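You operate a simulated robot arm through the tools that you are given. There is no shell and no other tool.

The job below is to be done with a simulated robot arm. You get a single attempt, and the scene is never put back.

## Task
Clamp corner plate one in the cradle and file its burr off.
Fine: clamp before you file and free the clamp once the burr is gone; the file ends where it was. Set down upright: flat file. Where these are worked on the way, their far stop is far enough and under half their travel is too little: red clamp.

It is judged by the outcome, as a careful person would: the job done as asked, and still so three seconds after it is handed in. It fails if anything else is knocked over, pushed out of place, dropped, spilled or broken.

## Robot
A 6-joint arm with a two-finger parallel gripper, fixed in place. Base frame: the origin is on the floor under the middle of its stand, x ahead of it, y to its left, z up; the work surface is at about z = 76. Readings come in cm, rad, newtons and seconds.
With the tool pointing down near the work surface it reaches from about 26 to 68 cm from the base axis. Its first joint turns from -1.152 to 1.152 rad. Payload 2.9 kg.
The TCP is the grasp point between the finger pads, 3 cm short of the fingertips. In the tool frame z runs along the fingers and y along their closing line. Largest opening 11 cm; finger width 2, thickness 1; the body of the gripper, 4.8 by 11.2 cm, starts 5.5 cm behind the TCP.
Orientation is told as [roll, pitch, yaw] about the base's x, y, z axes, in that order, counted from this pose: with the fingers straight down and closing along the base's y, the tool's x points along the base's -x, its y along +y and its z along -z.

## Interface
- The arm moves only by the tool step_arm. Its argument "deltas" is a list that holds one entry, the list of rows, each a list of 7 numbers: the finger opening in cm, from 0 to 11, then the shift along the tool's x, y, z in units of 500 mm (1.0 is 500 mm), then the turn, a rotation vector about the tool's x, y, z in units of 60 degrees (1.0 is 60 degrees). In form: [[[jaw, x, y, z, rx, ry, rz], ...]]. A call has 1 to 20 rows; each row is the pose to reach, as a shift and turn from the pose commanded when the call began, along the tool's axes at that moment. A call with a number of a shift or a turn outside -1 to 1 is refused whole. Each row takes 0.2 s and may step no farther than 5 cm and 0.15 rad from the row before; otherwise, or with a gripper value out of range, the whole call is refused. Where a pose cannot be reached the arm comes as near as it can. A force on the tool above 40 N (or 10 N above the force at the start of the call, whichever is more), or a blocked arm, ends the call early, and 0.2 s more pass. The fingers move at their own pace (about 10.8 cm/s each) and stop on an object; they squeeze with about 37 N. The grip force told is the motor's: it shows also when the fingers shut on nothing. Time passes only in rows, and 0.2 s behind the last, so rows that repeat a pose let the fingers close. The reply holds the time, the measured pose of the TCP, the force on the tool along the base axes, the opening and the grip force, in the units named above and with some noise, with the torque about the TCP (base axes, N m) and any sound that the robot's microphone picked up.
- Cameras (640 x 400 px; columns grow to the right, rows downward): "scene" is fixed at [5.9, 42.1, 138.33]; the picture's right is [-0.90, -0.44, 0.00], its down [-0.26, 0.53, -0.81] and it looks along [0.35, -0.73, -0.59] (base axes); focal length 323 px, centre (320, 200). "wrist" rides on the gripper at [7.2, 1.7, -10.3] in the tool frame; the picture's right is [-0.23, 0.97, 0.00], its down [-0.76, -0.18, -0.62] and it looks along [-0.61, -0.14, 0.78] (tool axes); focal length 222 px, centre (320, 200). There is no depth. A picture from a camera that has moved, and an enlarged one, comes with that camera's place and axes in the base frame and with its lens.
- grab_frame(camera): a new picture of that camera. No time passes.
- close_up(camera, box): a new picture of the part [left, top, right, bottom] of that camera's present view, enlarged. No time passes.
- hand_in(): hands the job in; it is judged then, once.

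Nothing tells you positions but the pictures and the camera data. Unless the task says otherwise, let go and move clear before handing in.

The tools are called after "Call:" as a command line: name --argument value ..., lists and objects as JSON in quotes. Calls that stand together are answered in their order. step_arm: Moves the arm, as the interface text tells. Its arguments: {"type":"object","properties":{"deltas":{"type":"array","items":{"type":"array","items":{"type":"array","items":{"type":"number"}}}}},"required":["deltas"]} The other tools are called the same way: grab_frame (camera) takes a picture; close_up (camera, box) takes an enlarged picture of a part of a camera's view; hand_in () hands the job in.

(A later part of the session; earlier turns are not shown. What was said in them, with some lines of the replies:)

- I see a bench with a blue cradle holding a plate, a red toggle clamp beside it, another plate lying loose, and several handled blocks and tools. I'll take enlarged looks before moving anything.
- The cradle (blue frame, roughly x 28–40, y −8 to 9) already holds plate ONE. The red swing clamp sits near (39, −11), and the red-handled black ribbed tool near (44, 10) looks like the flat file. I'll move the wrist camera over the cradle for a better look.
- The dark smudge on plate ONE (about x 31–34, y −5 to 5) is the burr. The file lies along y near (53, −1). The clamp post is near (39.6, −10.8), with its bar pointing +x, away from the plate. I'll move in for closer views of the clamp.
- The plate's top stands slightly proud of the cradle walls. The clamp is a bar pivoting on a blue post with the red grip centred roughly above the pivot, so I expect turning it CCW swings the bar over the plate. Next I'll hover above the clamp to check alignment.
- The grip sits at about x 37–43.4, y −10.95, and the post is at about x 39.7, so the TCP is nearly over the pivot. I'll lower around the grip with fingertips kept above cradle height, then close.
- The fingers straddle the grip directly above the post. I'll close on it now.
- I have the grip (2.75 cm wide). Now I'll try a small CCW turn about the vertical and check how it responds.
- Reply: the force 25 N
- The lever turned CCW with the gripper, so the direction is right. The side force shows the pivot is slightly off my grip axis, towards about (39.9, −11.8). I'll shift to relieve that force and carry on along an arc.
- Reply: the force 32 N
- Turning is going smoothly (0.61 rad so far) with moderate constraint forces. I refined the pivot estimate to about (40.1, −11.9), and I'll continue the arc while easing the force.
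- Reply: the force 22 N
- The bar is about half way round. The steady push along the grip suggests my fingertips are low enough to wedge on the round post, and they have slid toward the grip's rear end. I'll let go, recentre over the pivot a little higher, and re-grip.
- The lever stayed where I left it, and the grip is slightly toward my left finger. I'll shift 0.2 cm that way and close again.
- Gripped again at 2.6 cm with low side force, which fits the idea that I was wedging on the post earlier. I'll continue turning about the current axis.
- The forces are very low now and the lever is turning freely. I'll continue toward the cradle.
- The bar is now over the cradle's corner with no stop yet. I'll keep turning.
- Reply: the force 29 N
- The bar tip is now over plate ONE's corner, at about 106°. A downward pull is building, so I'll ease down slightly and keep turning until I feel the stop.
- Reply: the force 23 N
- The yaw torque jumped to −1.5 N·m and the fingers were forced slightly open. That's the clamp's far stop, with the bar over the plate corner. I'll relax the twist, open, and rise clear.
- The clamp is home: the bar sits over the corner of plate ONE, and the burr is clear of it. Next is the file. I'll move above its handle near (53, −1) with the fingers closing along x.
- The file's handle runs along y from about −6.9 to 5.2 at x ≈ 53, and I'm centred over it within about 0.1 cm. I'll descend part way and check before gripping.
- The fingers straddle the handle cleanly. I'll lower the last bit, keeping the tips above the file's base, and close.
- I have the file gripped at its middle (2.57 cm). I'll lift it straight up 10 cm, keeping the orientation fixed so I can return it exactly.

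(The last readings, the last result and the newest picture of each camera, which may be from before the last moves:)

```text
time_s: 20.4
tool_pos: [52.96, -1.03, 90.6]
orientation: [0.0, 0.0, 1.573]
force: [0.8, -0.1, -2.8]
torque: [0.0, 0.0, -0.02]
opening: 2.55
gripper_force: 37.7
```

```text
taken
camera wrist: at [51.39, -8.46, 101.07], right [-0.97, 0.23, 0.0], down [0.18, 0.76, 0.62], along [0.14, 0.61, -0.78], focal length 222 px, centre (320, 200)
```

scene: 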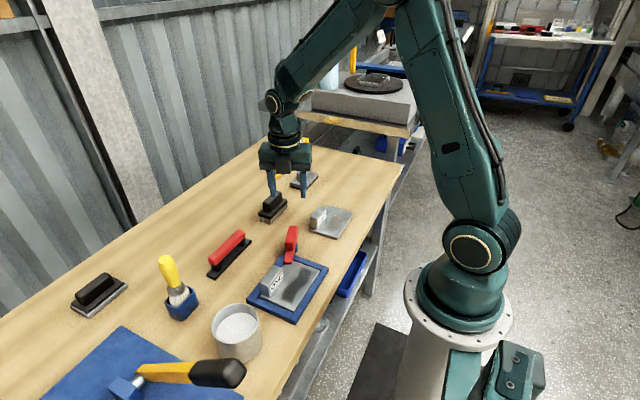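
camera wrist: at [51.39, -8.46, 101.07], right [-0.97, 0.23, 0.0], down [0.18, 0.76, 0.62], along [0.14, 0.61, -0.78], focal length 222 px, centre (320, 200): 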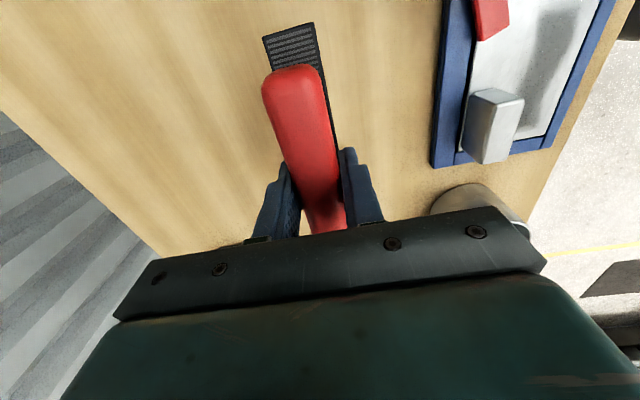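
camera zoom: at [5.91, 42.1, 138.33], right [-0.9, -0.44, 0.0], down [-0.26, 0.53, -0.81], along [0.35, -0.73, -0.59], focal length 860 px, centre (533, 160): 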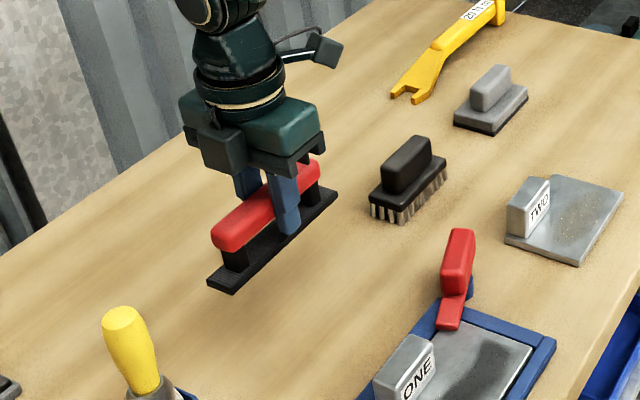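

The file hangs level in the grip. Now I'll carry it across to above the burr at about (32.6, 0.1).

Call:
step_arm --deltas '[[[0, -0.003, 0.06, 0, 0, 0, 0], [0, -0.008, 0.14, 0, 0, 0, 0], [0, -0.012, 0.22, 0, 0, 0, 0], [0, -0.017, 0.3, 0, 0, 0, 0], [0, -0.02, 0.36, 0, 0, 0, 0], [0, -0.023, 0.408, 0, 0, 0, 0], [0, -0.023, 0.408, 0, 0, 0, 0]]]'

Call:
grab_frame --camera "scene"

Call:
grab_frame --camera "wrist"

Call:
close_up --camera "scene" --box '[220, 190, 360, 330]'

```text
time_s: 22.0
tool_pos: [32.85, 0.04, 90.42]
orientation: [0.002, 0.0, 1.574]
force: [0.0, 0.3, -2.4]
torque: [0.01, 0.03, 0.02]
opening: 2.57
gripper_force: 36.6
```

```text
taken
```

scene: 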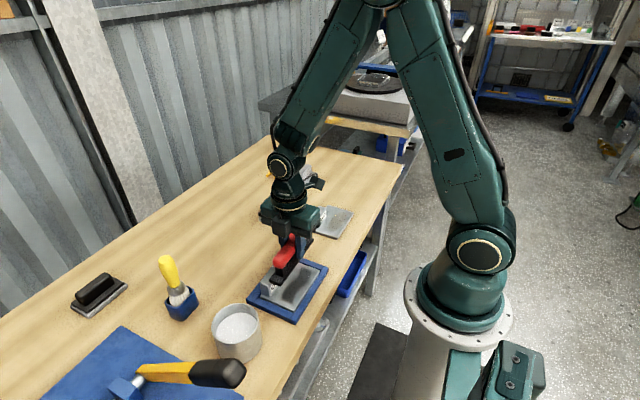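

```text
taken
camera wrist: at [31.21, -7.24, 100.91], right [-0.97, 0.23, 0.0], down [0.18, 0.76, 0.62], along [0.14, 0.61, -0.78], focal length 222 px, centre (320, 200)
```

wrist: 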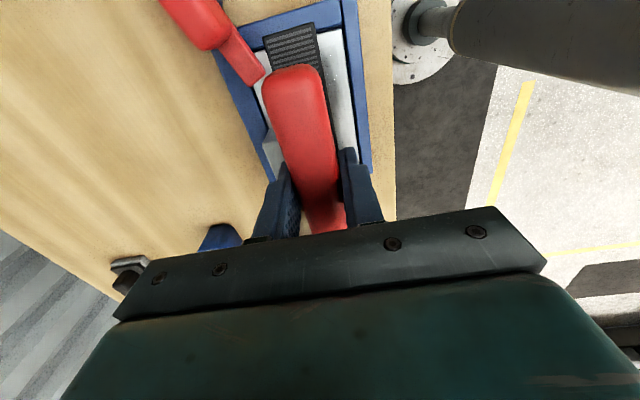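

```text
2.86 times, centred on (290, 260) of scene
camera zoom: at [5.91, 42.1, 138.33], right [-0.9, -0.44, 0.0], down [-0.26, 0.53, -0.81], along [0.35, -0.73, -0.59], focal length 922 px, centre (406, 29)
```

zoom: 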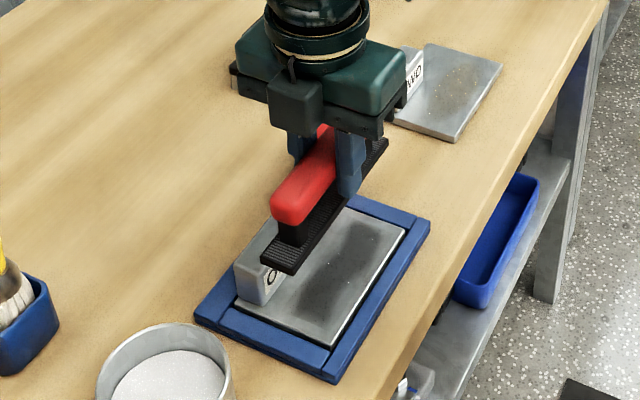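

The file is above the plate with block ONE to one side, and the file clears both block and clamp bar in x. I'll lower in stages, feeling for contact.

Call:
step_arm --deltas '[[[0, 0, 0, 0.06, 0, 0, 0], [0, 0, 0, 0.11, 0, 0, 0], [0, 0, 0, 0.14, 0, 0, 0], [0, 0, 0, 0.15, 0, 0, 0], [0, 0, 0, 0.155, 0, 0, 0]]]'

Call:
close_up --camera "scene" --box '[230, 220, 340, 330]'

Call:
grab_frame --camera "wrist"

```text
time_s: 23.2
tool_pos: [32.73, 0.03, 82.83]
orientation: [0.001, 0.0, 1.572]
force: [0.2, -1.5, -2.2]
torque: [0.03, -0.02, 0.01]
opening: 2.57
gripper_force: 37.5
```

```text
3.64 times, centred on (285, 275) of scene
camera zoom: at [5.91, 42.1, 138.33], right [-0.9, -0.44, 0.0], down [-0.26, 0.53, -0.81], along [0.35, -0.73, -0.59], focal length 1173 px, centre (447, -73)
```

zoom: 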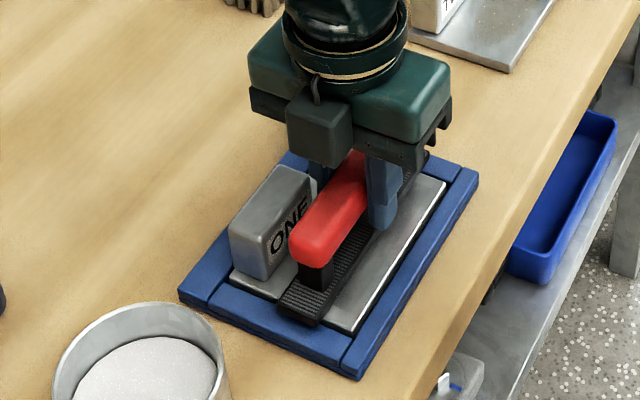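

```text
taken
camera wrist: at [31.05, -7.27, 93.24], right [-0.97, 0.23, 0.0], down [0.18, 0.76, 0.62], along [0.14, 0.61, -0.78], focal length 222 px, centre (320, 200)
```

wrist: 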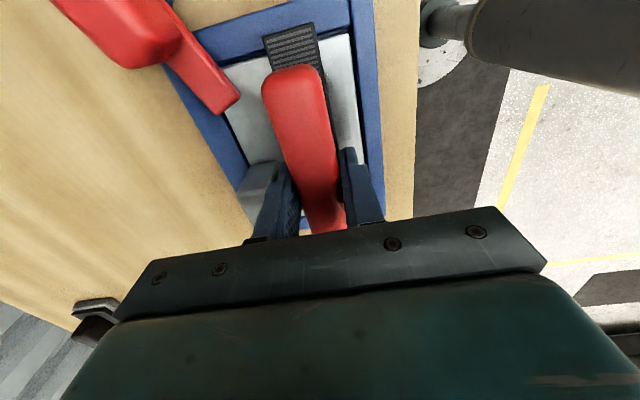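

Lined up over the burr. I'll lower the last few millimetres gently until I feel contact.

Call:
step_arm --deltas '[[[0, 0, 0, 0.004, 0, 0, 0], [0, 0, 0, 0.008, 0, 0, 0], [0, 0, 0, 0.01, 0, 0, 0]]]'

```text
time_s: 24.0
tool_pos: [32.73, 0.1, 82.29]
orientation: [0.001, 0.0, 1.572]
force: [-0.4, 0.0, -3.0]
torque: [-0.03, 0.0, 0.02]
opening: 2.57
gripper_force: 37.1
```

Call:
step_arm --deltas '[[[0, 0, 0, 0.002, 0, 0, 0], [0, 0, 0, 0.004, 0, 0, 0]]]'

```text
time_s: 24.6
tool_pos: [32.63, 0.09, 82.13]
orientation: [-0.001, -0.001, 1.571]
force: [-4.3, -1.6, 27.1]
torque: [0.27, 0.2, 0.05]
opening: 2.56
gripper_force: 36.9
```

Contact felt (about 27 N up). I'll ease the pressure a touch and start with a short filing stroke along the file's length, checking the force.

Call:
step_arm --deltas '[[[0, 0, 0, -0.001, 0, 0, 0], [0, 0.01, 0, -0.001, 0, 0, 0], [0, 0.02, 0, -0.001, 0, 0, 0], [0, 0.01, 0, -0.001, 0, 0, 0], [0, 0, 0, -0.001, 0, 0, 0], [0, -0.01, 0, -0.001, 0, 0, 0], [0, -0.02, 0, -0.001, 0, 0, 0], [0, -0.01, 0, -0.001, 0, 0, 0], [0, 0, 0, -0.001, 0, 0, 0]]]'

Call:
close_up --camera "scene" --box '[230, 220, 340, 330]'

Call:
grab_frame --camera "wrist"

```text
time_s: 26.6
tool_pos: [32.7, -0.05, 82.12]
orientation: [0.001, 0.0, 1.572]
force: [-0.3, 0.4, -3.0]
torque: [0.01, 0.02, -0.02]
opening: 2.55
gripper_force: 36.9
```

```text
3.64 times, centred on (285, 275) of scene
camera zoom: at [5.91, 42.1, 138.33], right [-0.9, -0.44, 0.0], down [-0.26, 0.53, -0.81], along [0.35, -0.73, -0.59], focal length 1173 px, centre (447, -73)
```

zoom: 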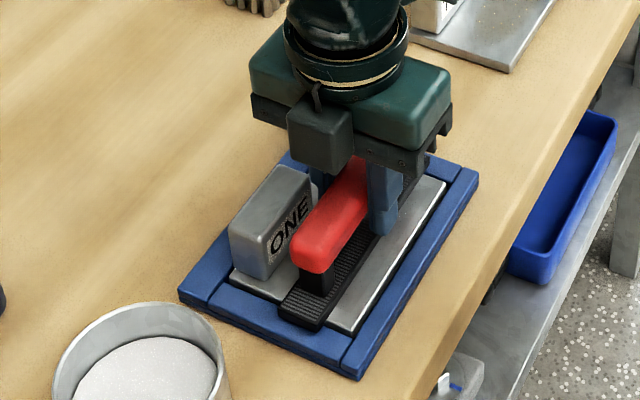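

```text
taken
camera wrist: at [31.04, -7.32, 92.66], right [-0.97, 0.23, 0.0], down [0.18, 0.76, 0.62], along [0.14, 0.61, -0.78], focal length 222 px, centre (320, 200)
```

wrist: 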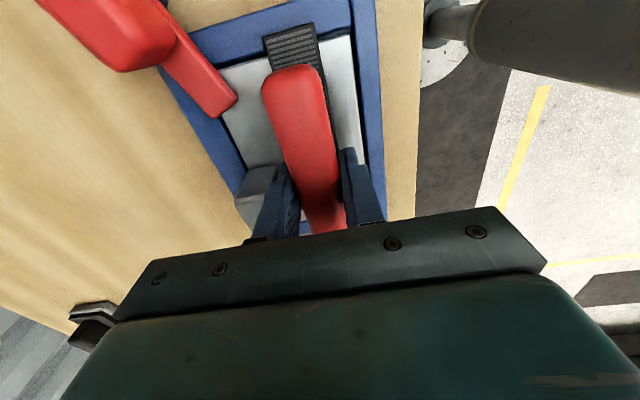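

The easing lifted the file just off the plate (only its weight remains), so I'll press back down by about 0.4 mm and check.

Call:
step_arm --deltas '[[[0, 0, 0, 0.0008, 0, 0, 0], [0, 0, 0, 0.0008, 0, 0, 0]]]'

```text
time_s: 27.2
tool_pos: [32.59, -0.03, 82.19]
orientation: [0.0, -0.001, 1.571]
force: [-2.3, -0.5, 5.7]
torque: [-0.2, 0.0, -0.03]
opening: 2.58
gripper_force: 37.3
```

Light contact now, about 9 N. I'll press slightly more and file with back-and-forth strokes along y.

Call:
step_arm --deltas '[[[0, 0, 0, 0.0004, 0, 0, 0], [0, 0.01, 0, 0.0004, 0, 0, 0], [0, 0.02, 0, 0.0004, 0, 0, 0], [0, 0.03, 0, 0.0004, 0, 0, 0], [0, 0.02, 0, 0.0004, 0, 0, 0], [0, 0.01, 0, 0.0004, 0, 0, 0], [0, 0, 0, 0.0004, 0, 0, 0], [0, -0.01, 0, 0.0004, 0, 0, 0], [0, -0.02, 0, 0.0004, 0, 0, 0], [0, -0.03, 0, 0.0004, 0, 0, 0], [0, -0.02, 0, 0.0004, 0, 0, 0], [0, -0.01, 0, 0.0004, 0, 0, 0], [0, 0, 0, 0.0004, 0, 0, 0]]]'

Call:
close_up --camera "scene" --box '[230, 220, 340, 330]'

Call:
close_up --camera "wrist" --box '[200, 0, 400, 130]'

```text
time_s: 30.0
tool_pos: [32.75, 0.09, 82.17]
orientation: [-0.003, -0.003, 1.571]
force: [0.8, 7.1, 18.1]
torque: [0.96, 0.06, -0.05]
opening: 2.59
gripper_force: 36.8
```

```text
3.64 times, centred on (285, 275) of scene
camera zoom: at [5.89, 42.11, 138.33], right [-0.9, -0.44, 0.0], down [-0.26, 0.53, -0.81], along [0.35, -0.73, -0.59], focal length 1173 px, centre (447, -73)
```

zoom: 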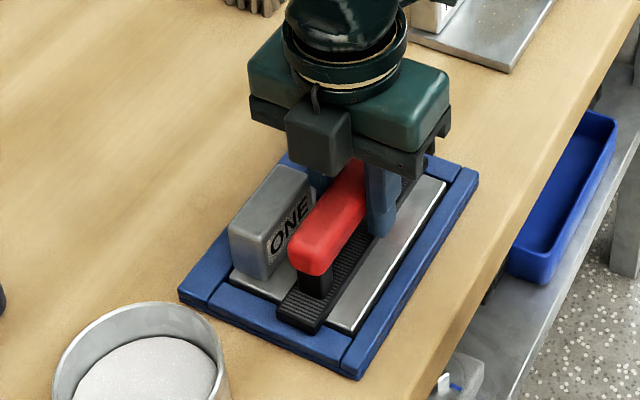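

```text
3.08 times, centred on (300, 65) of wrist
camera zoom: at [31.07, -7.19, 92.59], right [-0.97, 0.23, 0.0], down [0.18, 0.76, 0.63], along [0.14, 0.61, -0.78], focal length 684 px, centre (382, 615)
```

zoom: 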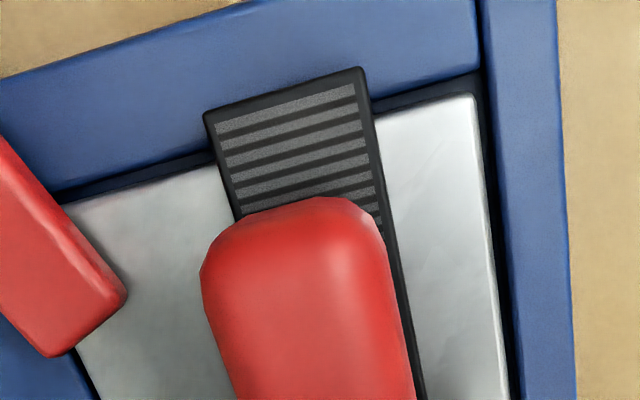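

Good, steady filing contact (about 20 N normal, 7 N friction). I'll keep stroking and add small sideways shifts to cover the whole burr.

Call:
step_arm --deltas '[[[0, 0.01, 0.005, 0, 0, 0, 0], [0, 0.02, 0.01, 0, 0, 0, 0], [0, 0.03, 0.014, 0, 0, 0, 0], [0, 0.015, 0.014, 0, 0, 0, 0], [0, 0, 0.014, 0, 0, 0, 0], [0, -0.015, 0.014, 0, 0, 0, 0], [0, -0.03, 0.014, 0, 0, 0, 0], [0, -0.015, 0.014, 0, 0, 0, 0], [0, 0, 0.014, 0, 0, 0, 0], [0, 0.015, 0.007, 0, 0, 0, 0], [0, 0.03, 0, 0, 0, 0, 0], [0, 0.015, -0.004, 0, 0, 0, 0], [0, 0, -0.008, 0, 0, 0, 0], [0, -0.015, -0.008, 0, 0, 0, 0], [0, -0.03, -0.008, 0, 0, 0, 0], [0, -0.015, -0.008, 0, 0, 0, 0], [0, 0, -0.008, 0, 0, 0, 0], [0, 0.015, -0.004, 0, 0, 0, 0], [0, 0.01, 0, 0, 0, 0, 0], [0, 0, 0, 0, 0, 0, 0]]]'

Call:
close_up --camera "scene" --box '[230, 220, 340, 330]'

```text
time_s: 34.2
tool_pos: [32.66, -0.13, 82.07]
orientation: [0.001, 0.003, 1.57]
force: [-1.9, -4.5, 9.6]
torque: [-0.47, 0.0, -0.06]
opening: 2.58
gripper_force: 36.7
```

```text
3.64 times, centred on (285, 275) of scene
camera zoom: at [5.89, 42.09, 138.33], right [-0.9, -0.44, 0.0], down [-0.26, 0.53, -0.81], along [0.35, -0.73, -0.59], focal length 1173 px, centre (447, -73)
```

zoom: 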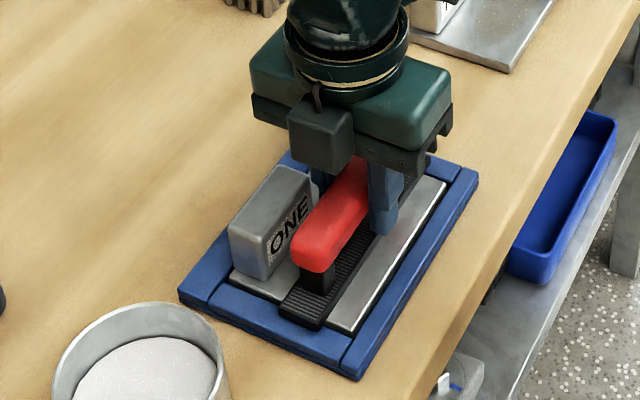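

The force is still in the filing range. I'll lift off and look at the plate to see how much burr is left.

Call:
step_arm --deltas '[[[0, 0, 0, -0.02, 0, 0, 0], [0, 0, 0, -0.08, 0, 0, 0], [0, 0, 0, -0.16, 0, 0, 0], [0, 0, 0, -0.2, 0, 0, 0]]]'

Call:
close_up --camera "scene" --box '[230, 190, 350, 330]'

Call:
grab_frame --camera "wrist"

```text
time_s: 35.2
tool_pos: [32.63, 0.03, 92.14]
orientation: [0.002, 0.0, 1.572]
force: [0.9, -0.9, -3.0]
torque: [-0.03, -0.01, 0.03]
opening: 2.58
gripper_force: 36.7
```

```text
2.86 times, centred on (290, 260) of scene
camera zoom: at [5.91, 42.1, 138.33], right [-0.9, -0.44, 0.0], down [-0.26, 0.53, -0.81], along [0.35, -0.73, -0.59], focal length 922 px, centre (406, 29)
```

zoom: 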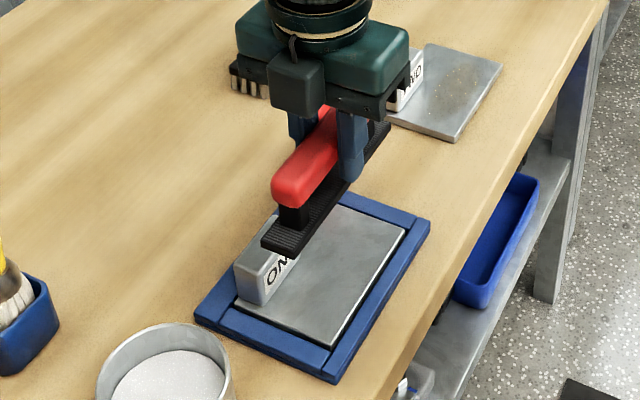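

```text
taken
camera wrist: at [30.99, -7.24, 102.68], right [-0.97, 0.23, 0.0], down [0.18, 0.76, 0.62], along [0.14, 0.61, -0.78], focal length 222 px, centre (320, 200)
```

wrist: 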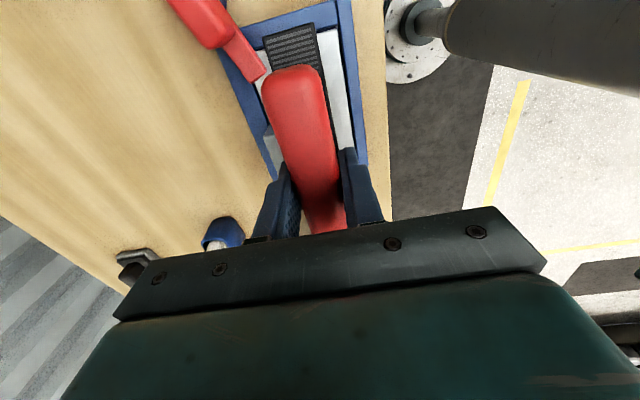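

The dark burr looks gone from everything visible. I'll carry the file back above its original spot, then check the rest of the plate and how the file sits in the grip.

Call:
step_arm --deltas '[[[0, 0.003, -0.06, 0, 0, 0, 0], [0, 0.008, -0.14, 0, 0, 0, 0], [0, 0.012, -0.22, 0, 0, 0, 0], [0, 0.017, -0.3, 0, 0, 0, 0], [0, 0.02, -0.36, 0, 0, 0, 0], [0, 0.023, -0.408, 0, 0, 0, 0], [0, 0.023, -0.408, 0, 0, 0, 0]]]'

Call:
close_up --camera "scene" --box '[240, 220, 340, 325]'

Call:
grab_frame --camera "wrist"

Call:
close_up --camera "scene" --box '[160, 140, 320, 290]'

```text
time_s: 36.8
tool_pos: [53.02, -1.05, 92.14]
orientation: [0.001, -0.001, 1.571]
force: [0.6, -0.5, -2.0]
torque: [0.0, -0.01, 0.02]
opening: 2.58
gripper_force: 37.1
```

```text
3.81 times, centred on (290, 272) of scene
camera zoom: at [5.91, 42.1, 138.33], right [-0.9, -0.44, 0.0], down [-0.26, 0.53, -0.81], along [0.35, -0.73, -0.59], focal length 1229 px, centre (434, -76)
```

zoom: 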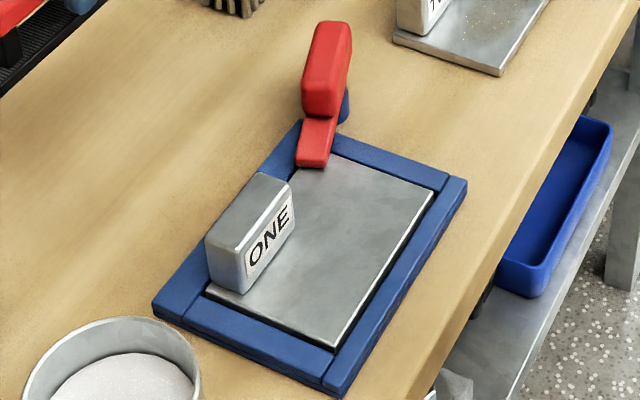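

```text
taken
camera wrist: at [51.35, -8.34, 102.51], right [-0.97, 0.23, 0.0], down [0.18, 0.76, 0.62], along [0.14, 0.61, -0.78], focal length 222 px, centre (320, 200)
```

wrist: 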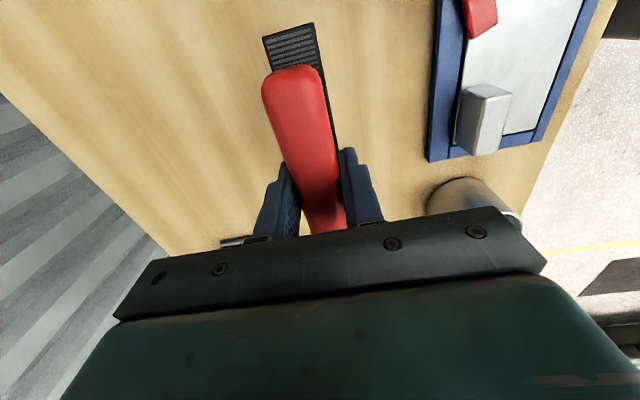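

```text
2.67 times, centred on (240, 215) of scene
camera zoom: at [5.91, 42.1, 138.33], right [-0.9, -0.44, 0.0], down [-0.26, 0.53, -0.81], along [0.35, -0.73, -0.59], focal length 860 px, centre (533, 160)
```

zoom: 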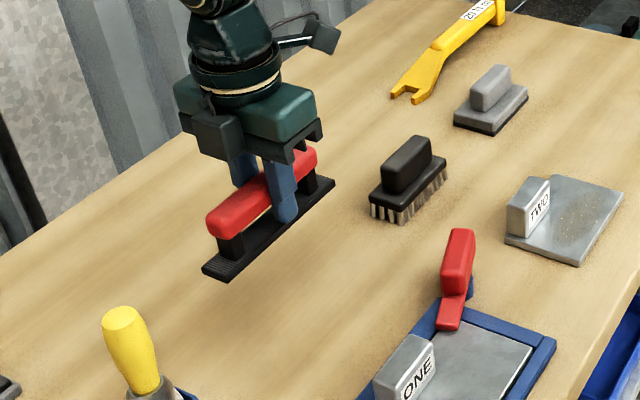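

The plate looks clean all over. I'll take one tighter look to confirm before putting the file down.

Call:
close_up --camera "scene" --box '[270, 255, 330, 315]'

Call:
close_up --camera "wrist" --box '[420, 0, 600, 160]'

Call:
close_up --camera "wrist" --box '[240, 10, 360, 110]'

```text
6.67 times, centred on (300, 285) of scene
camera zoom: at [5.91, 42.1, 138.33], right [-0.9, -0.44, 0.0], down [-0.26, 0.53, -0.81], along [0.35, -0.73, -0.59], focal length 2150 px, centre (453, -367)
```

zoom: 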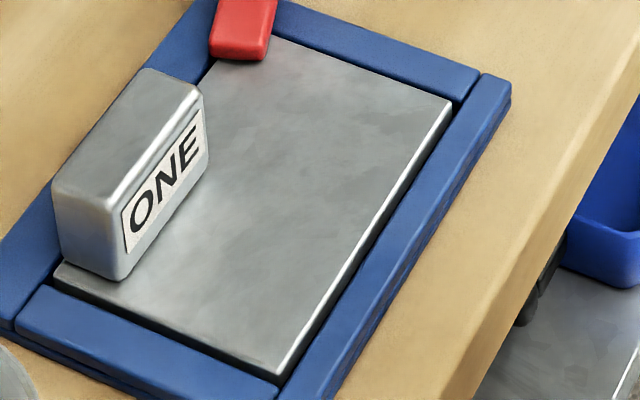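

```text
2.50 times, centred on (510, 80) of wrist
camera zoom: at [51.35, -8.34, 102.51], right [-0.97, 0.23, 0.0], down [0.18, 0.76, 0.62], along [0.14, 0.61, -0.78], focal length 555 px, centre (-155, 500)
```

zoom: 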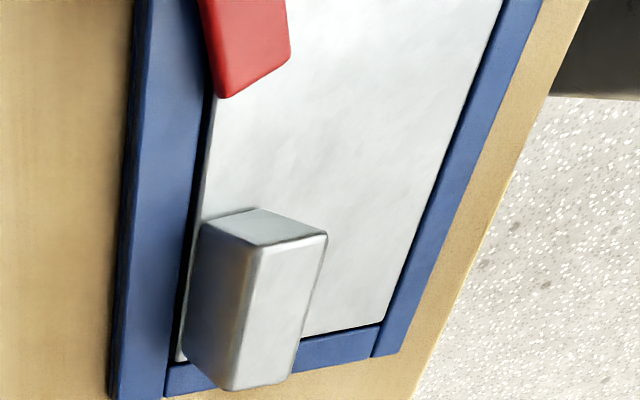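

```text
4.00 times, centred on (300, 60) of wrist
camera zoom: at [51.35, -8.34, 102.51], right [-0.97, 0.23, 0.0], down [0.18, 0.76, 0.62], along [0.14, 0.61, -0.78], focal length 888 px, centre (400, 760)
```

zoom: 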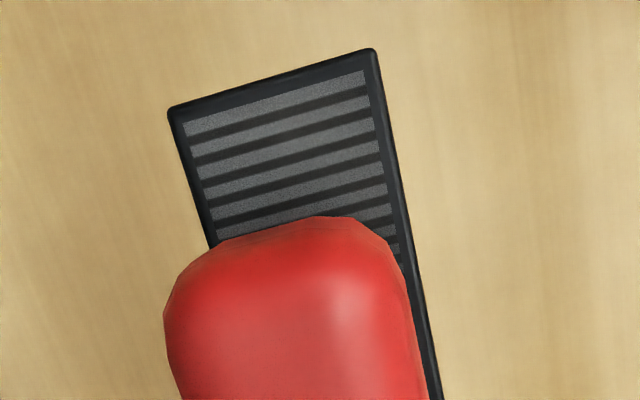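

The burr is completely gone and the file sits unchanged in the grip. I'll lower it back onto its original spot.

Call:
step_arm --deltas '[[[0, 0, 0, 0.07, 0, 0, 0], [0, 0, 0, 0.14, 0, 0, 0], [0, 0, 0, 0.19, 0, 0, 0], [0, 0, 0, 0.215, 0, 0, 0], [0, 0, 0, 0.226, 0, 0, 0], [0, 0, 0, 0.229, 0, 0, 0]]]'

Call:
close_up --camera "scene" --box '[180, 200, 300, 290]'

```text
time_s: 38.2
tool_pos: [53.02, -0.79, 80.72]
orientation: [0.0, 0.0, 1.573]
force: [-1.3, 0.5, -2.0]
torque: [-0.01, 0.0, -0.03]
opening: 2.58
gripper_force: 36.6
```

```text
4.44 times, centred on (240, 245) of scene
camera zoom: at [5.91, 42.1, 138.33], right [-0.9, -0.44, 0.0], down [-0.26, 0.53, -0.81], along [0.35, -0.73, -0.59], focal length 1434 px, centre (676, 0)
```

zoom: 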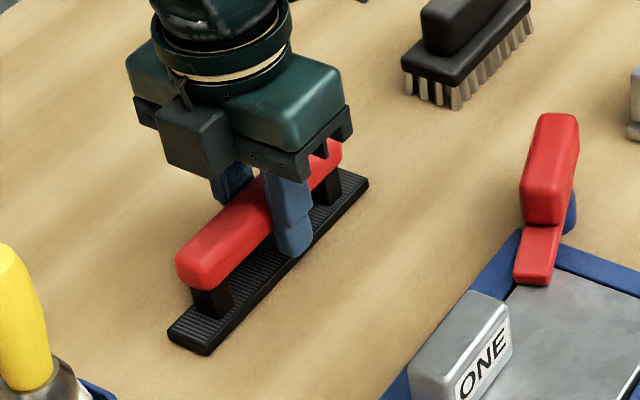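

Comparing against the earlier picture, the file is about 0.1–0.15 cm off its original spot. I'll trim that out and lower to contact.

Call:
step_arm --deltas '[[[0, 0.002, 0.0026, 0, 0, 0, 0], [0, 0.002, 0.0026, 0.001, 0, 0, 0], [0, 0.002, 0.0026, 0.0018, 0, 0, 0]]]'

Call:
close_up --camera "scene" --box '[180, 200, 300, 290]'

```text
time_s: 39.0
tool_pos: [52.99, -1.14, 80.55]
orientation: [0.0, -0.001, 1.571]
force: [0.5, -0.1, -2.9]
torque: [0.01, -0.01, -0.01]
opening: 2.58
gripper_force: 37.1
```

```text
4.44 times, centred on (240, 245) of scene
camera zoom: at [5.91, 42.1, 138.33], right [-0.9, -0.44, 0.0], down [-0.26, 0.53, -0.81], along [0.35, -0.73, -0.59], focal length 1434 px, centre (676, 0)
```

zoom: 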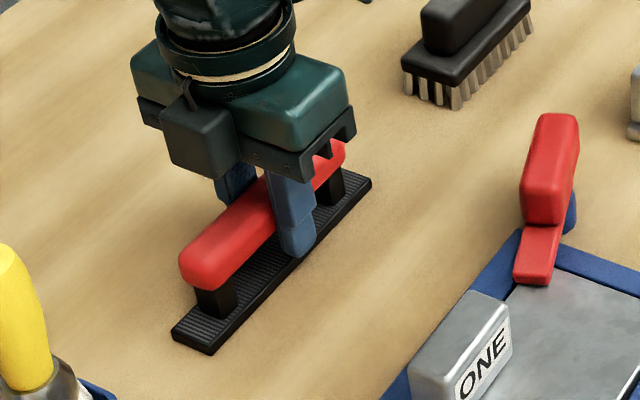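

Now it matches the original place, but still carries its own weight, so it isn't quite down. I'll lower another millimetre.

Call:
step_arm --deltas '[[[0, 0, 0, 0.001, 0, 0, 0], [0, 0, 0, 0.0018, 0, 0, 0]]]'

```text
time_s: 39.6
tool_pos: [52.97, -1.26, 80.58]
orientation: [0.0, 0.001, 1.573]
force: [-1.4, 1.0, 4.1]
torque: [-0.41, 0.08, -0.12]
opening: 2.59
gripper_force: 37.0
```

Contact with the bench is felt, so the file is down. I'll open the fingers and rise straight up.

Call:
step_arm --deltas '[[[4.5, 0, 0, 0, 0, 0, 0], [4.8, 0, 0, 0, 0, 0, 0], [4.8, 0, 0, 0, 0, 0, 0], [4.8, 0, 0, -0.04, 0, 0, 0], [4.8, 0, 0, -0.12, 0, 0, 0], [4.8, 0, 0, -0.2, 0, 0, 0], [4.8, 0, 0, -0.28, 0, 0, 0]]]'

Call:
close_up --camera "scene" --box '[180, 200, 300, 290]'

Call:
close_up --camera "scene" --box '[180, 190, 300, 290]'

```text
time_s: 41.2
tool_pos: [52.92, -1.24, 94.7]
orientation: [-0.001, 0.002, 1.574]
force: [-0.1, 0.3, 0.3]
torque: [-0.01, -0.02, 0.0]
opening: 4.8
gripper_force: 0.1
```

```text
4.44 times, centred on (240, 245) of scene
camera zoom: at [5.9, 42.1, 138.33], right [-0.9, -0.44, 0.0], down [-0.26, 0.53, -0.81], along [0.35, -0.73, -0.59], focal length 1434 px, centre (676, 0)
```

zoom: 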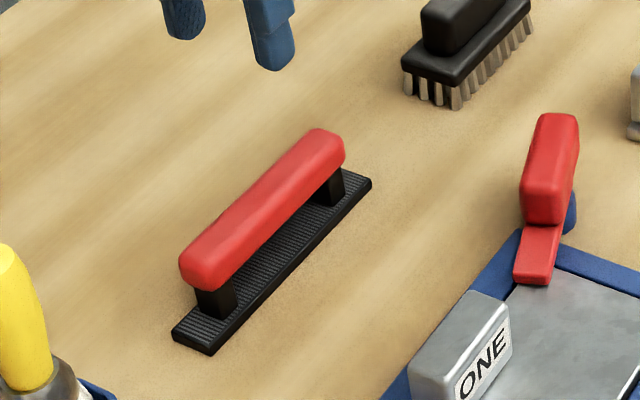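

```text
4.00 times, centred on (240, 240) of scene
camera zoom: at [5.9, 42.1, 138.33], right [-0.9, -0.44, 0.0], down [-0.26, 0.53, -0.81], along [0.35, -0.73, -0.59], focal length 1290 px, centre (640, 40)
```

zoom: 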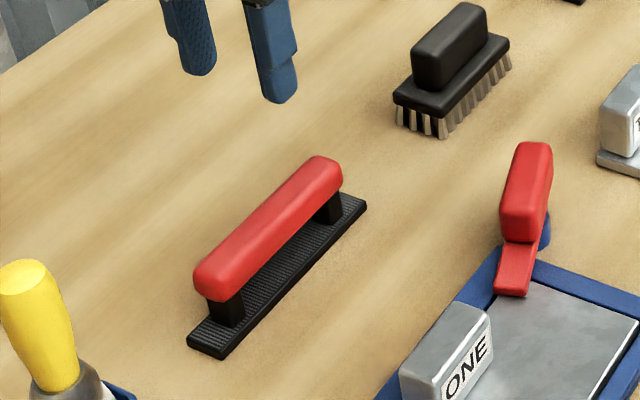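

The file is back upright in its original place. Next I'll free the clamp: move above its grip and match the lever's angle (about 1.93 rad).

Call:
step_arm --deltas '[[[5, 0.04, 0.052, 0, 0, 0, -0.07], [5, 0.08, 0.104, 0, 0, 0, -0.14], [5, 0.12, 0.156, 0, 0, 0, -0.21], [5, 0.16, 0.208, 0, 0, 0, -0.28], [5, 0.198, 0.2592, 0, 0, 0, -0.345], [5, 0.198, 0.2592, 0, 0, 0, -0.345]]]'

Call:
grab_frame --camera "wrist"

Call:
close_up --camera "wrist" --box '[240, 40, 400, 180]'

Call:
close_up --camera "scene" --box '[240, 165, 340, 275]'

```text
time_s: 42.6
tool_pos: [40.02, -11.24, 94.62]
orientation: [-0.002, 0.001, 1.934]
force: [-0.6, 0.0, 0.3]
torque: [-0.05, -0.01, 0.02]
opening: 5.0
gripper_force: 0.0
```

```text
taken
camera wrist: at [41.03, -18.69, 105.08], right [-0.99, -0.13, 0.0], down [-0.11, 0.78, 0.62], along [-0.08, 0.62, -0.78], focal length 222 px, centre (320, 200)
```

wrist: 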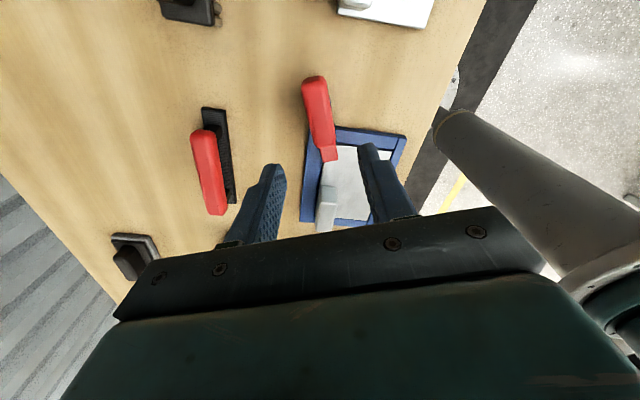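

```text
2.86 times, centred on (320, 110) of wrist
camera zoom: at [41.03, -18.69, 105.08], right [-0.99, -0.13, 0.0], down [-0.11, 0.78, 0.62], along [-0.08, 0.62, -0.78], focal length 635 px, centre (320, 457)
```

zoom: 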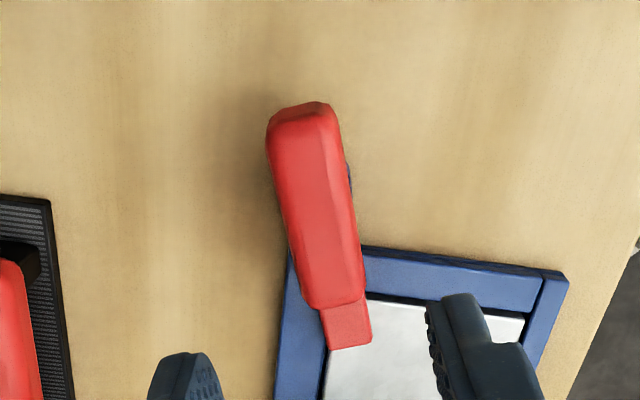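

```text
3.64 times, centred on (290, 220) of scene
camera zoom: at [5.9, 42.09, 138.33], right [-0.9, -0.44, 0.0], down [-0.26, 0.53, -0.81], along [0.35, -0.73, -0.59], focal length 1173 px, centre (429, 127)
```

zoom: 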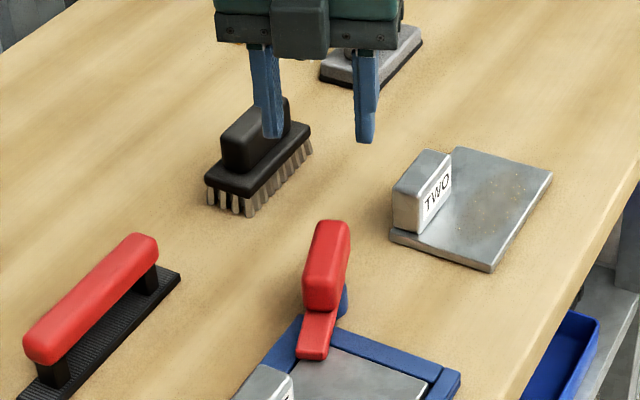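

The gripper is aligned with the clamp's grip, centred on it. I'll lower and close.

Call:
step_arm --deltas '[[[5, 0, 0, 0.08, 0, 0, 0], [5, 0, 0, 0.16, 0, 0, 0], [5, 0, 0, 0.22, 0, 0, 0], [5, 0, 0, 0.256, 0, 0, 0], [5, 0, 0, 0.256, 0, 0, 0]]]'

Call:
close_up --camera "wrist" --box '[260, 110, 380, 240]'

Call:
close_up --camera "scene" --box '[240, 200, 340, 275]'

```text
time_s: 43.8
tool_pos: [40.17, -11.21, 81.96]
orientation: [0.0, -0.002, 1.934]
force: [-0.6, 0.8, 0.3]
torque: [-0.02, 0.02, -0.01]
opening: 5.04
gripper_force: 0.1
```

```text
3.08 times, centred on (320, 175) of wrist
camera zoom: at [41.17, -18.6, 92.38], right [-0.99, -0.13, 0.0], down [-0.1, 0.78, 0.62], along [-0.08, 0.62, -0.78], focal length 684 px, centre (320, 277)
```

zoom: 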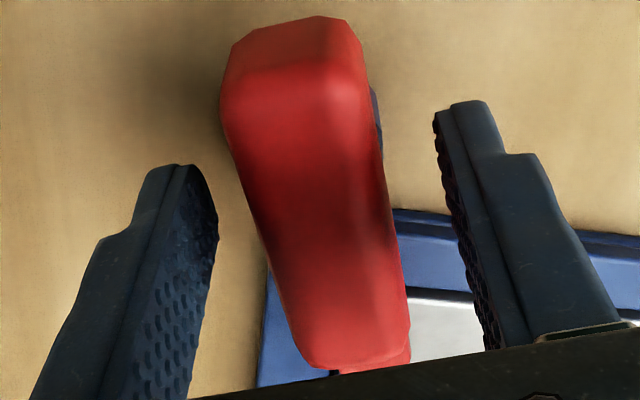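

```text
5.33 times, centred on (290, 238) of scene
camera zoom: at [5.91, 42.1, 138.33], right [-0.9, -0.44, 0.0], down [-0.26, 0.53, -0.81], along [0.35, -0.73, -0.59], focal length 1720 px, centre (480, 0)
```

zoom: 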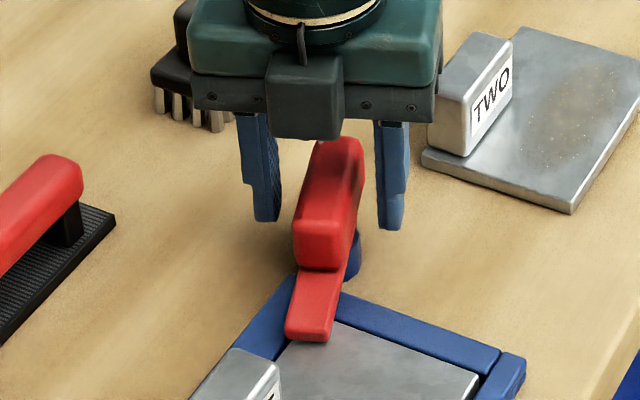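

Aligned within a millimetre. I'll lower 2 mm more and close on the grip.

Call:
step_arm --deltas '[[[5, 0, 0, 0.004, 0, 0, 0], [0, 0, 0, 0.004, 0, 0, 0], [0, 0, 0, 0.004, 0, 0, 0], [0, 0, 0, 0.004, 0, 0, 0]]]'

```text
time_s: 44.8
tool_pos: [40.17, -11.11, 81.57]
orientation: [0.0, -0.001, 1.933]
force: [2.6, 3.0, -2.2]
torque: [0.11, 0.0, -0.65]
opening: 2.6
gripper_force: 44.9
```

Gripped at 2.6 cm with low forces. I'll turn the lever back clockwise, away from the plate.

Call:
step_arm --deltas '[[[0, 0, 0, 0, 0, 0, 0.1], [0, 0, 0, 0, 0, 0, 0.2], [0, 0, 0, 0, 0, 0, 0.3]]]'

Call:
close_up --camera "scene" --box '[240, 200, 340, 275]'

```text
time_s: 45.6
tool_pos: [40.02, -11.09, 81.78]
orientation: [0.001, 0.0, 1.617]
force: [-5.0, 1.3, 21.7]
torque: [0.92, 0.29, 0.04]
opening: 2.58
gripper_force: 44.7
```

```text
5.33 times, centred on (290, 238) of scene
camera zoom: at [5.87, 42.1, 138.33], right [-0.9, -0.44, 0.0], down [-0.26, 0.53, -0.81], along [0.35, -0.73, -0.59], focal length 1720 px, centre (480, 0)
```

zoom: 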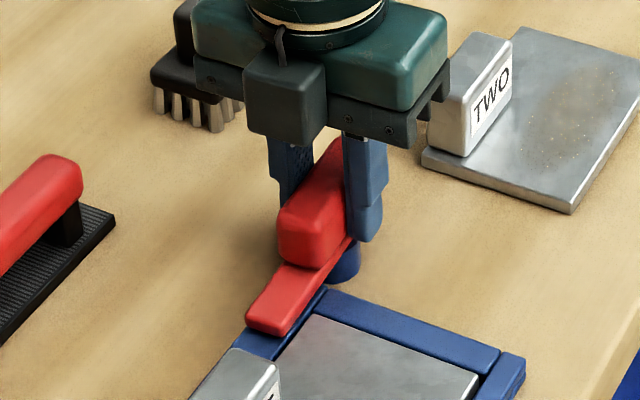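

The lever follows. It seems to rise slightly as it unwinds, so I'll add a small lift while continuing to turn.

Call:
step_arm --deltas '[[[0, 0, 0, -0.002, 0, 0, 0.06], [0, 0, 0, -0.0026, 0, 0, 0.16], [0, 0, 0, -0.0034, 0, 0, 0.26], [0, 0, 0, -0.004, 0, 0, 0.36]]]'

Call:
close_up --camera "scene" --box '[240, 200, 340, 275]'

```text
time_s: 46.6
tool_pos: [39.92, -11.13, 81.7]
orientation: [0.002, 0.0, 1.238]
force: [-7.7, -5.3, -5.7]
torque: [0.92, -0.98, 0.06]
opening: 2.61
gripper_force: 44.6
```

```text
5.33 times, centred on (290, 238) of scene
camera zoom: at [5.89, 42.08, 138.34], right [-0.9, -0.44, 0.0], down [-0.26, 0.53, -0.81], along [0.35, -0.73, -0.59], focal length 1720 px, centre (480, 0)
```

zoom: 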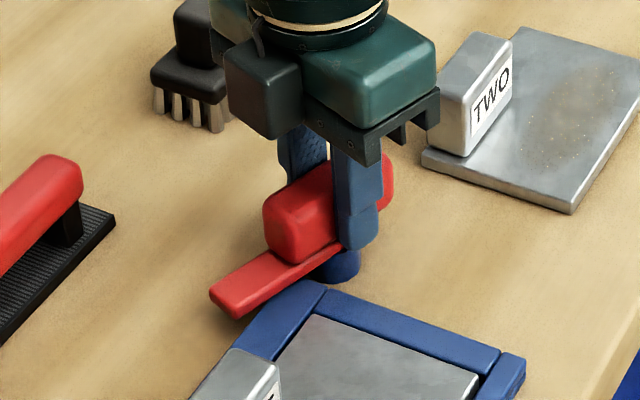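

Well on its way (1.24 rad now), and the forces are modest. I'll continue.

Call:
step_arm --deltas '[[[0, 0, 0, 0, 0, 0, 0.1], [0, 0, 0, 0, 0, 0, 0.2], [0, 0, 0, -0.0005, 0, 0, 0.3], [0, 0, 0, -0.001, 0, 0, 0.4]]]'

Call:
close_up --camera "scene" --box '[240, 200, 340, 275]'

```text
time_s: 47.6
tool_pos: [39.86, -11.2, 81.51]
orientation: [0.004, 0.003, 0.821]
force: [-13.5, -5.3, -20.3]
torque: [0.25, -1.14, 0.03]
opening: 2.59
gripper_force: 44.8
```

```text
5.33 times, centred on (290, 238) of scene
camera zoom: at [5.9, 42.07, 138.34], right [-0.9, -0.44, 0.0], down [-0.26, 0.53, -0.81], along [0.35, -0.73, -0.59], focal length 1720 px, centre (480, 0)
```

zoom: 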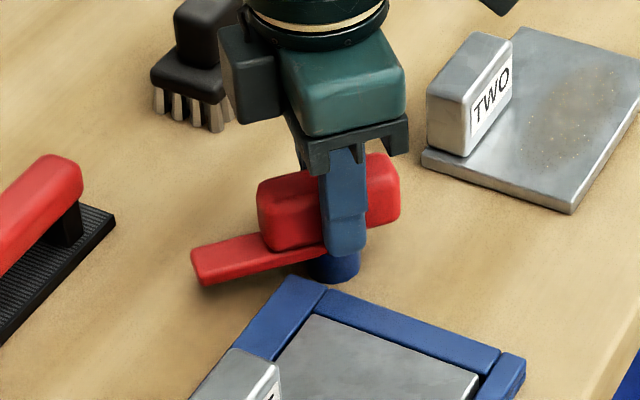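

The lever is now well off the plate. I'll relieve the built-up side and down forces slightly and keep going.

Call:
step_arm --deltas '[[[0, 0.0024, 0.0011, 0.0016, 0, 0, 0], [0, 0.0024, 0.0011, 0.0016, 0, 0, 0.1], [0, 0.0024, 0.0011, 0.0016, 0, 0, 0.2], [0, 0.0024, 0.0011, 0.0016, 0, 0, 0.3], [0, 0.0024, 0.0011, 0.0016, 0, 0, 0.4]]]'

Call:
close_up --camera "scene" --box '[240, 200, 340, 275]'

```text
time_s: 48.8
tool_pos: [39.87, -11.11, 81.68]
orientation: [0.003, 0.0, 0.406]
force: [-10.8, 14.4, -9.9]
torque: [-0.32, -0.17, 0.05]
opening: 2.6
gripper_force: 45.0
```

```text
5.33 times, centred on (290, 238) of scene
camera zoom: at [5.89, 42.12, 138.32], right [-0.9, -0.44, 0.0], down [-0.26, 0.53, -0.81], along [0.35, -0.73, -0.59], focal length 1720 px, centre (480, 0)
```

zoom: 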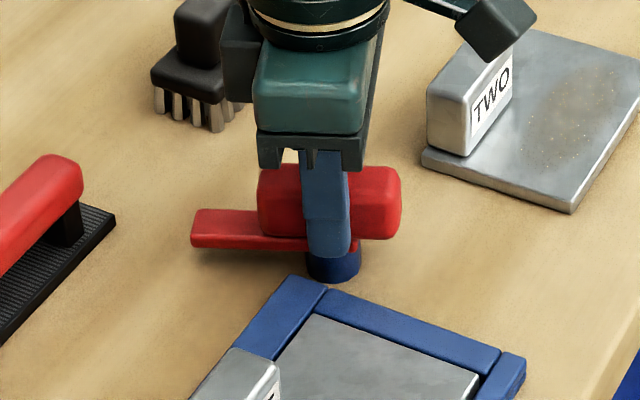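

Nearly back to its starting angle. I'll ease the side force and finish the turn to its original stop.

Call:
step_arm --deltas '[[[0, 0.0007, 0.0025, 0.0008, 0, 0, 0], [0, 0.0007, 0.0025, 0.0008, 0, 0, 0.1], [0, 0.0007, 0.0025, 0.0008, 0, 0, 0.2], [0, 0.0007, 0.0025, 0.0008, 0, 0, 0.3], [0, 0.0007, 0.0025, 0.0008, 0, 0, 0.36]]]'

Call:
close_up --camera "scene" --box '[240, 200, 340, 275]'

```text
time_s: 50.0
tool_pos: [39.81, -11.13, 81.59]
orientation: [0.002, -0.001, 0.026]
force: [-10.2, 22.0, 7.7]
torque: [-0.49, -0.15, 0.05]
opening: 2.59
gripper_force: 44.6
```

```text
5.33 times, centred on (290, 238) of scene
camera zoom: at [5.87, 42.15, 138.31], right [-0.9, -0.44, 0.0], down [-0.26, 0.53, -0.81], along [0.35, -0.73, -0.59], focal length 1720 px, centre (480, 0)
```

zoom: 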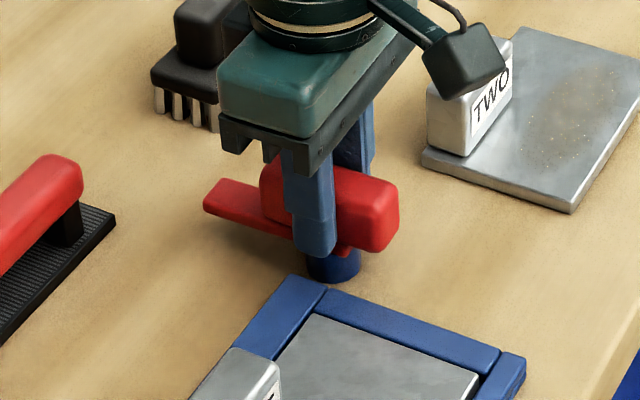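

The lever looks back at its original angle. I'll nudge slightly further to feel for the stop while easing the side force.

Call:
step_arm --deltas '[[[0, 0.001, 0.0025, 0, 0, 0, 0], [0, 0.001, 0.0025, 0, 0, 0, 0.03], [0, 0.001, 0.0025, 0, 0, 0, 0.05]]]'

```text
time_s: 50.8
tool_pos: [39.8, -11.06, 81.73]
orientation: [-0.003, -0.005, -0.024]
force: [-5.4, 7.0, 12.7]
torque: [0.17, 0.21, 1.46]
opening: 2.65
gripper_force: 45.1
```

The torque rose to 1.46 N·m, so the lever is fully home at its open stop. I'll relax the twist, open, and rise clear.

Call:
step_arm --deltas '[[[0, 0, 0, 0, 0, 0, -0.03], [4.6, 0, 0, 0, 0, 0, -0.03], [4.6, 0, 0, 0, 0, 0, -0.03], [4.6, 0, 0, -0.05, 0, 0, -0.03], [4.6, 0, 0, -0.12, 0, 0, -0.03], [4.6, 0, 0, -0.2, 0, 0, -0.03], [4.6, 0, 0, -0.3, 0, 0, -0.03]]]'

Call:
grab_frame --camera "scene"

Call:
close_up --camera "scene" --box '[230, 220, 350, 330]'

Call:
grab_frame --camera "wrist"

```text
time_s: 52.4
tool_pos: [39.78, -10.97, 96.56]
orientation: [0.0, 0.001, 0.007]
force: [-1.3, 0.3, 0.1]
torque: [0.0, -0.01, 0.0]
opening: 4.6
gripper_force: 0.1
```

```text
taken
```

scene: 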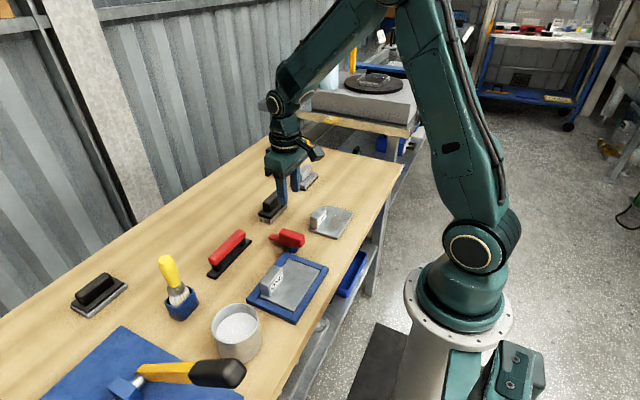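

```text
3.64 times, centred on (290, 275) of scene
camera zoom: at [5.9, 42.1, 138.33], right [-0.9, -0.44, 0.0], down [-0.26, 0.53, -0.81], along [0.35, -0.73, -0.59], focal length 1173 px, centre (429, -73)
```

zoom: 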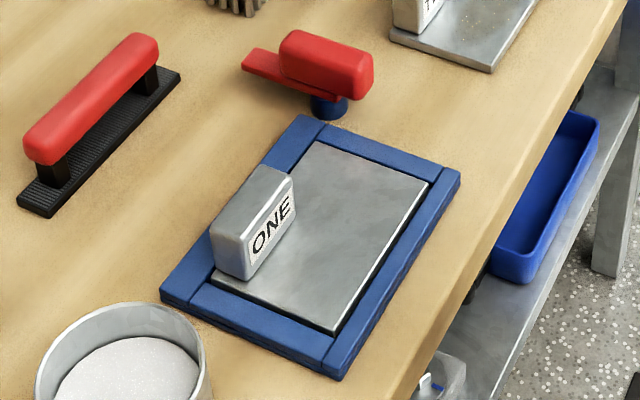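

```text
taken
camera wrist: at [32.58, -9.36, 106.94], right [0.22, 0.98, 0.0], down [0.76, -0.17, 0.62], along [0.61, -0.14, -0.78], focal length 222 px, centre (320, 200)
```

wrist: 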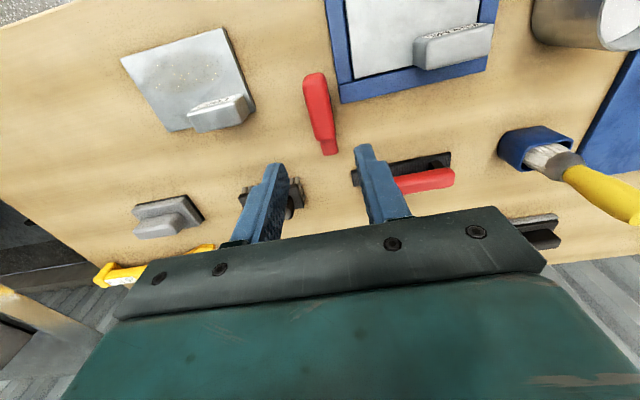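

The picture matches the start except the burr is gone. The clamp is open at its original stop, the file is upright in its original place, plate ONE is in the cradle and nothing else has moved. The arm is clear, so I'm handing in.

Call:
hand_in

```text
The job is handed in.
```

The burr is off corner plate one, and the job is handed in. I don't have the judge's result.

- **Clamping:** I swung the red clamp to its far stop over the plate's corner before filing. Partway through I let go once and re-gripped higher, because my fingertips were catching on the post.
- **Filing:** I filed the burr with back-and-forth strokes and small sideways shifts. Close-up pictures afterwards showed the plate clean all over.
- **File:** It is back upright in its original place, lined up against the earlier pictures.
- **Clamp freed:** After the file was back, I turned the clamp to its open stop, where it started.

The plate is still in the cradle, nothing else looks moved, and the arm is empty and clear of the bench.
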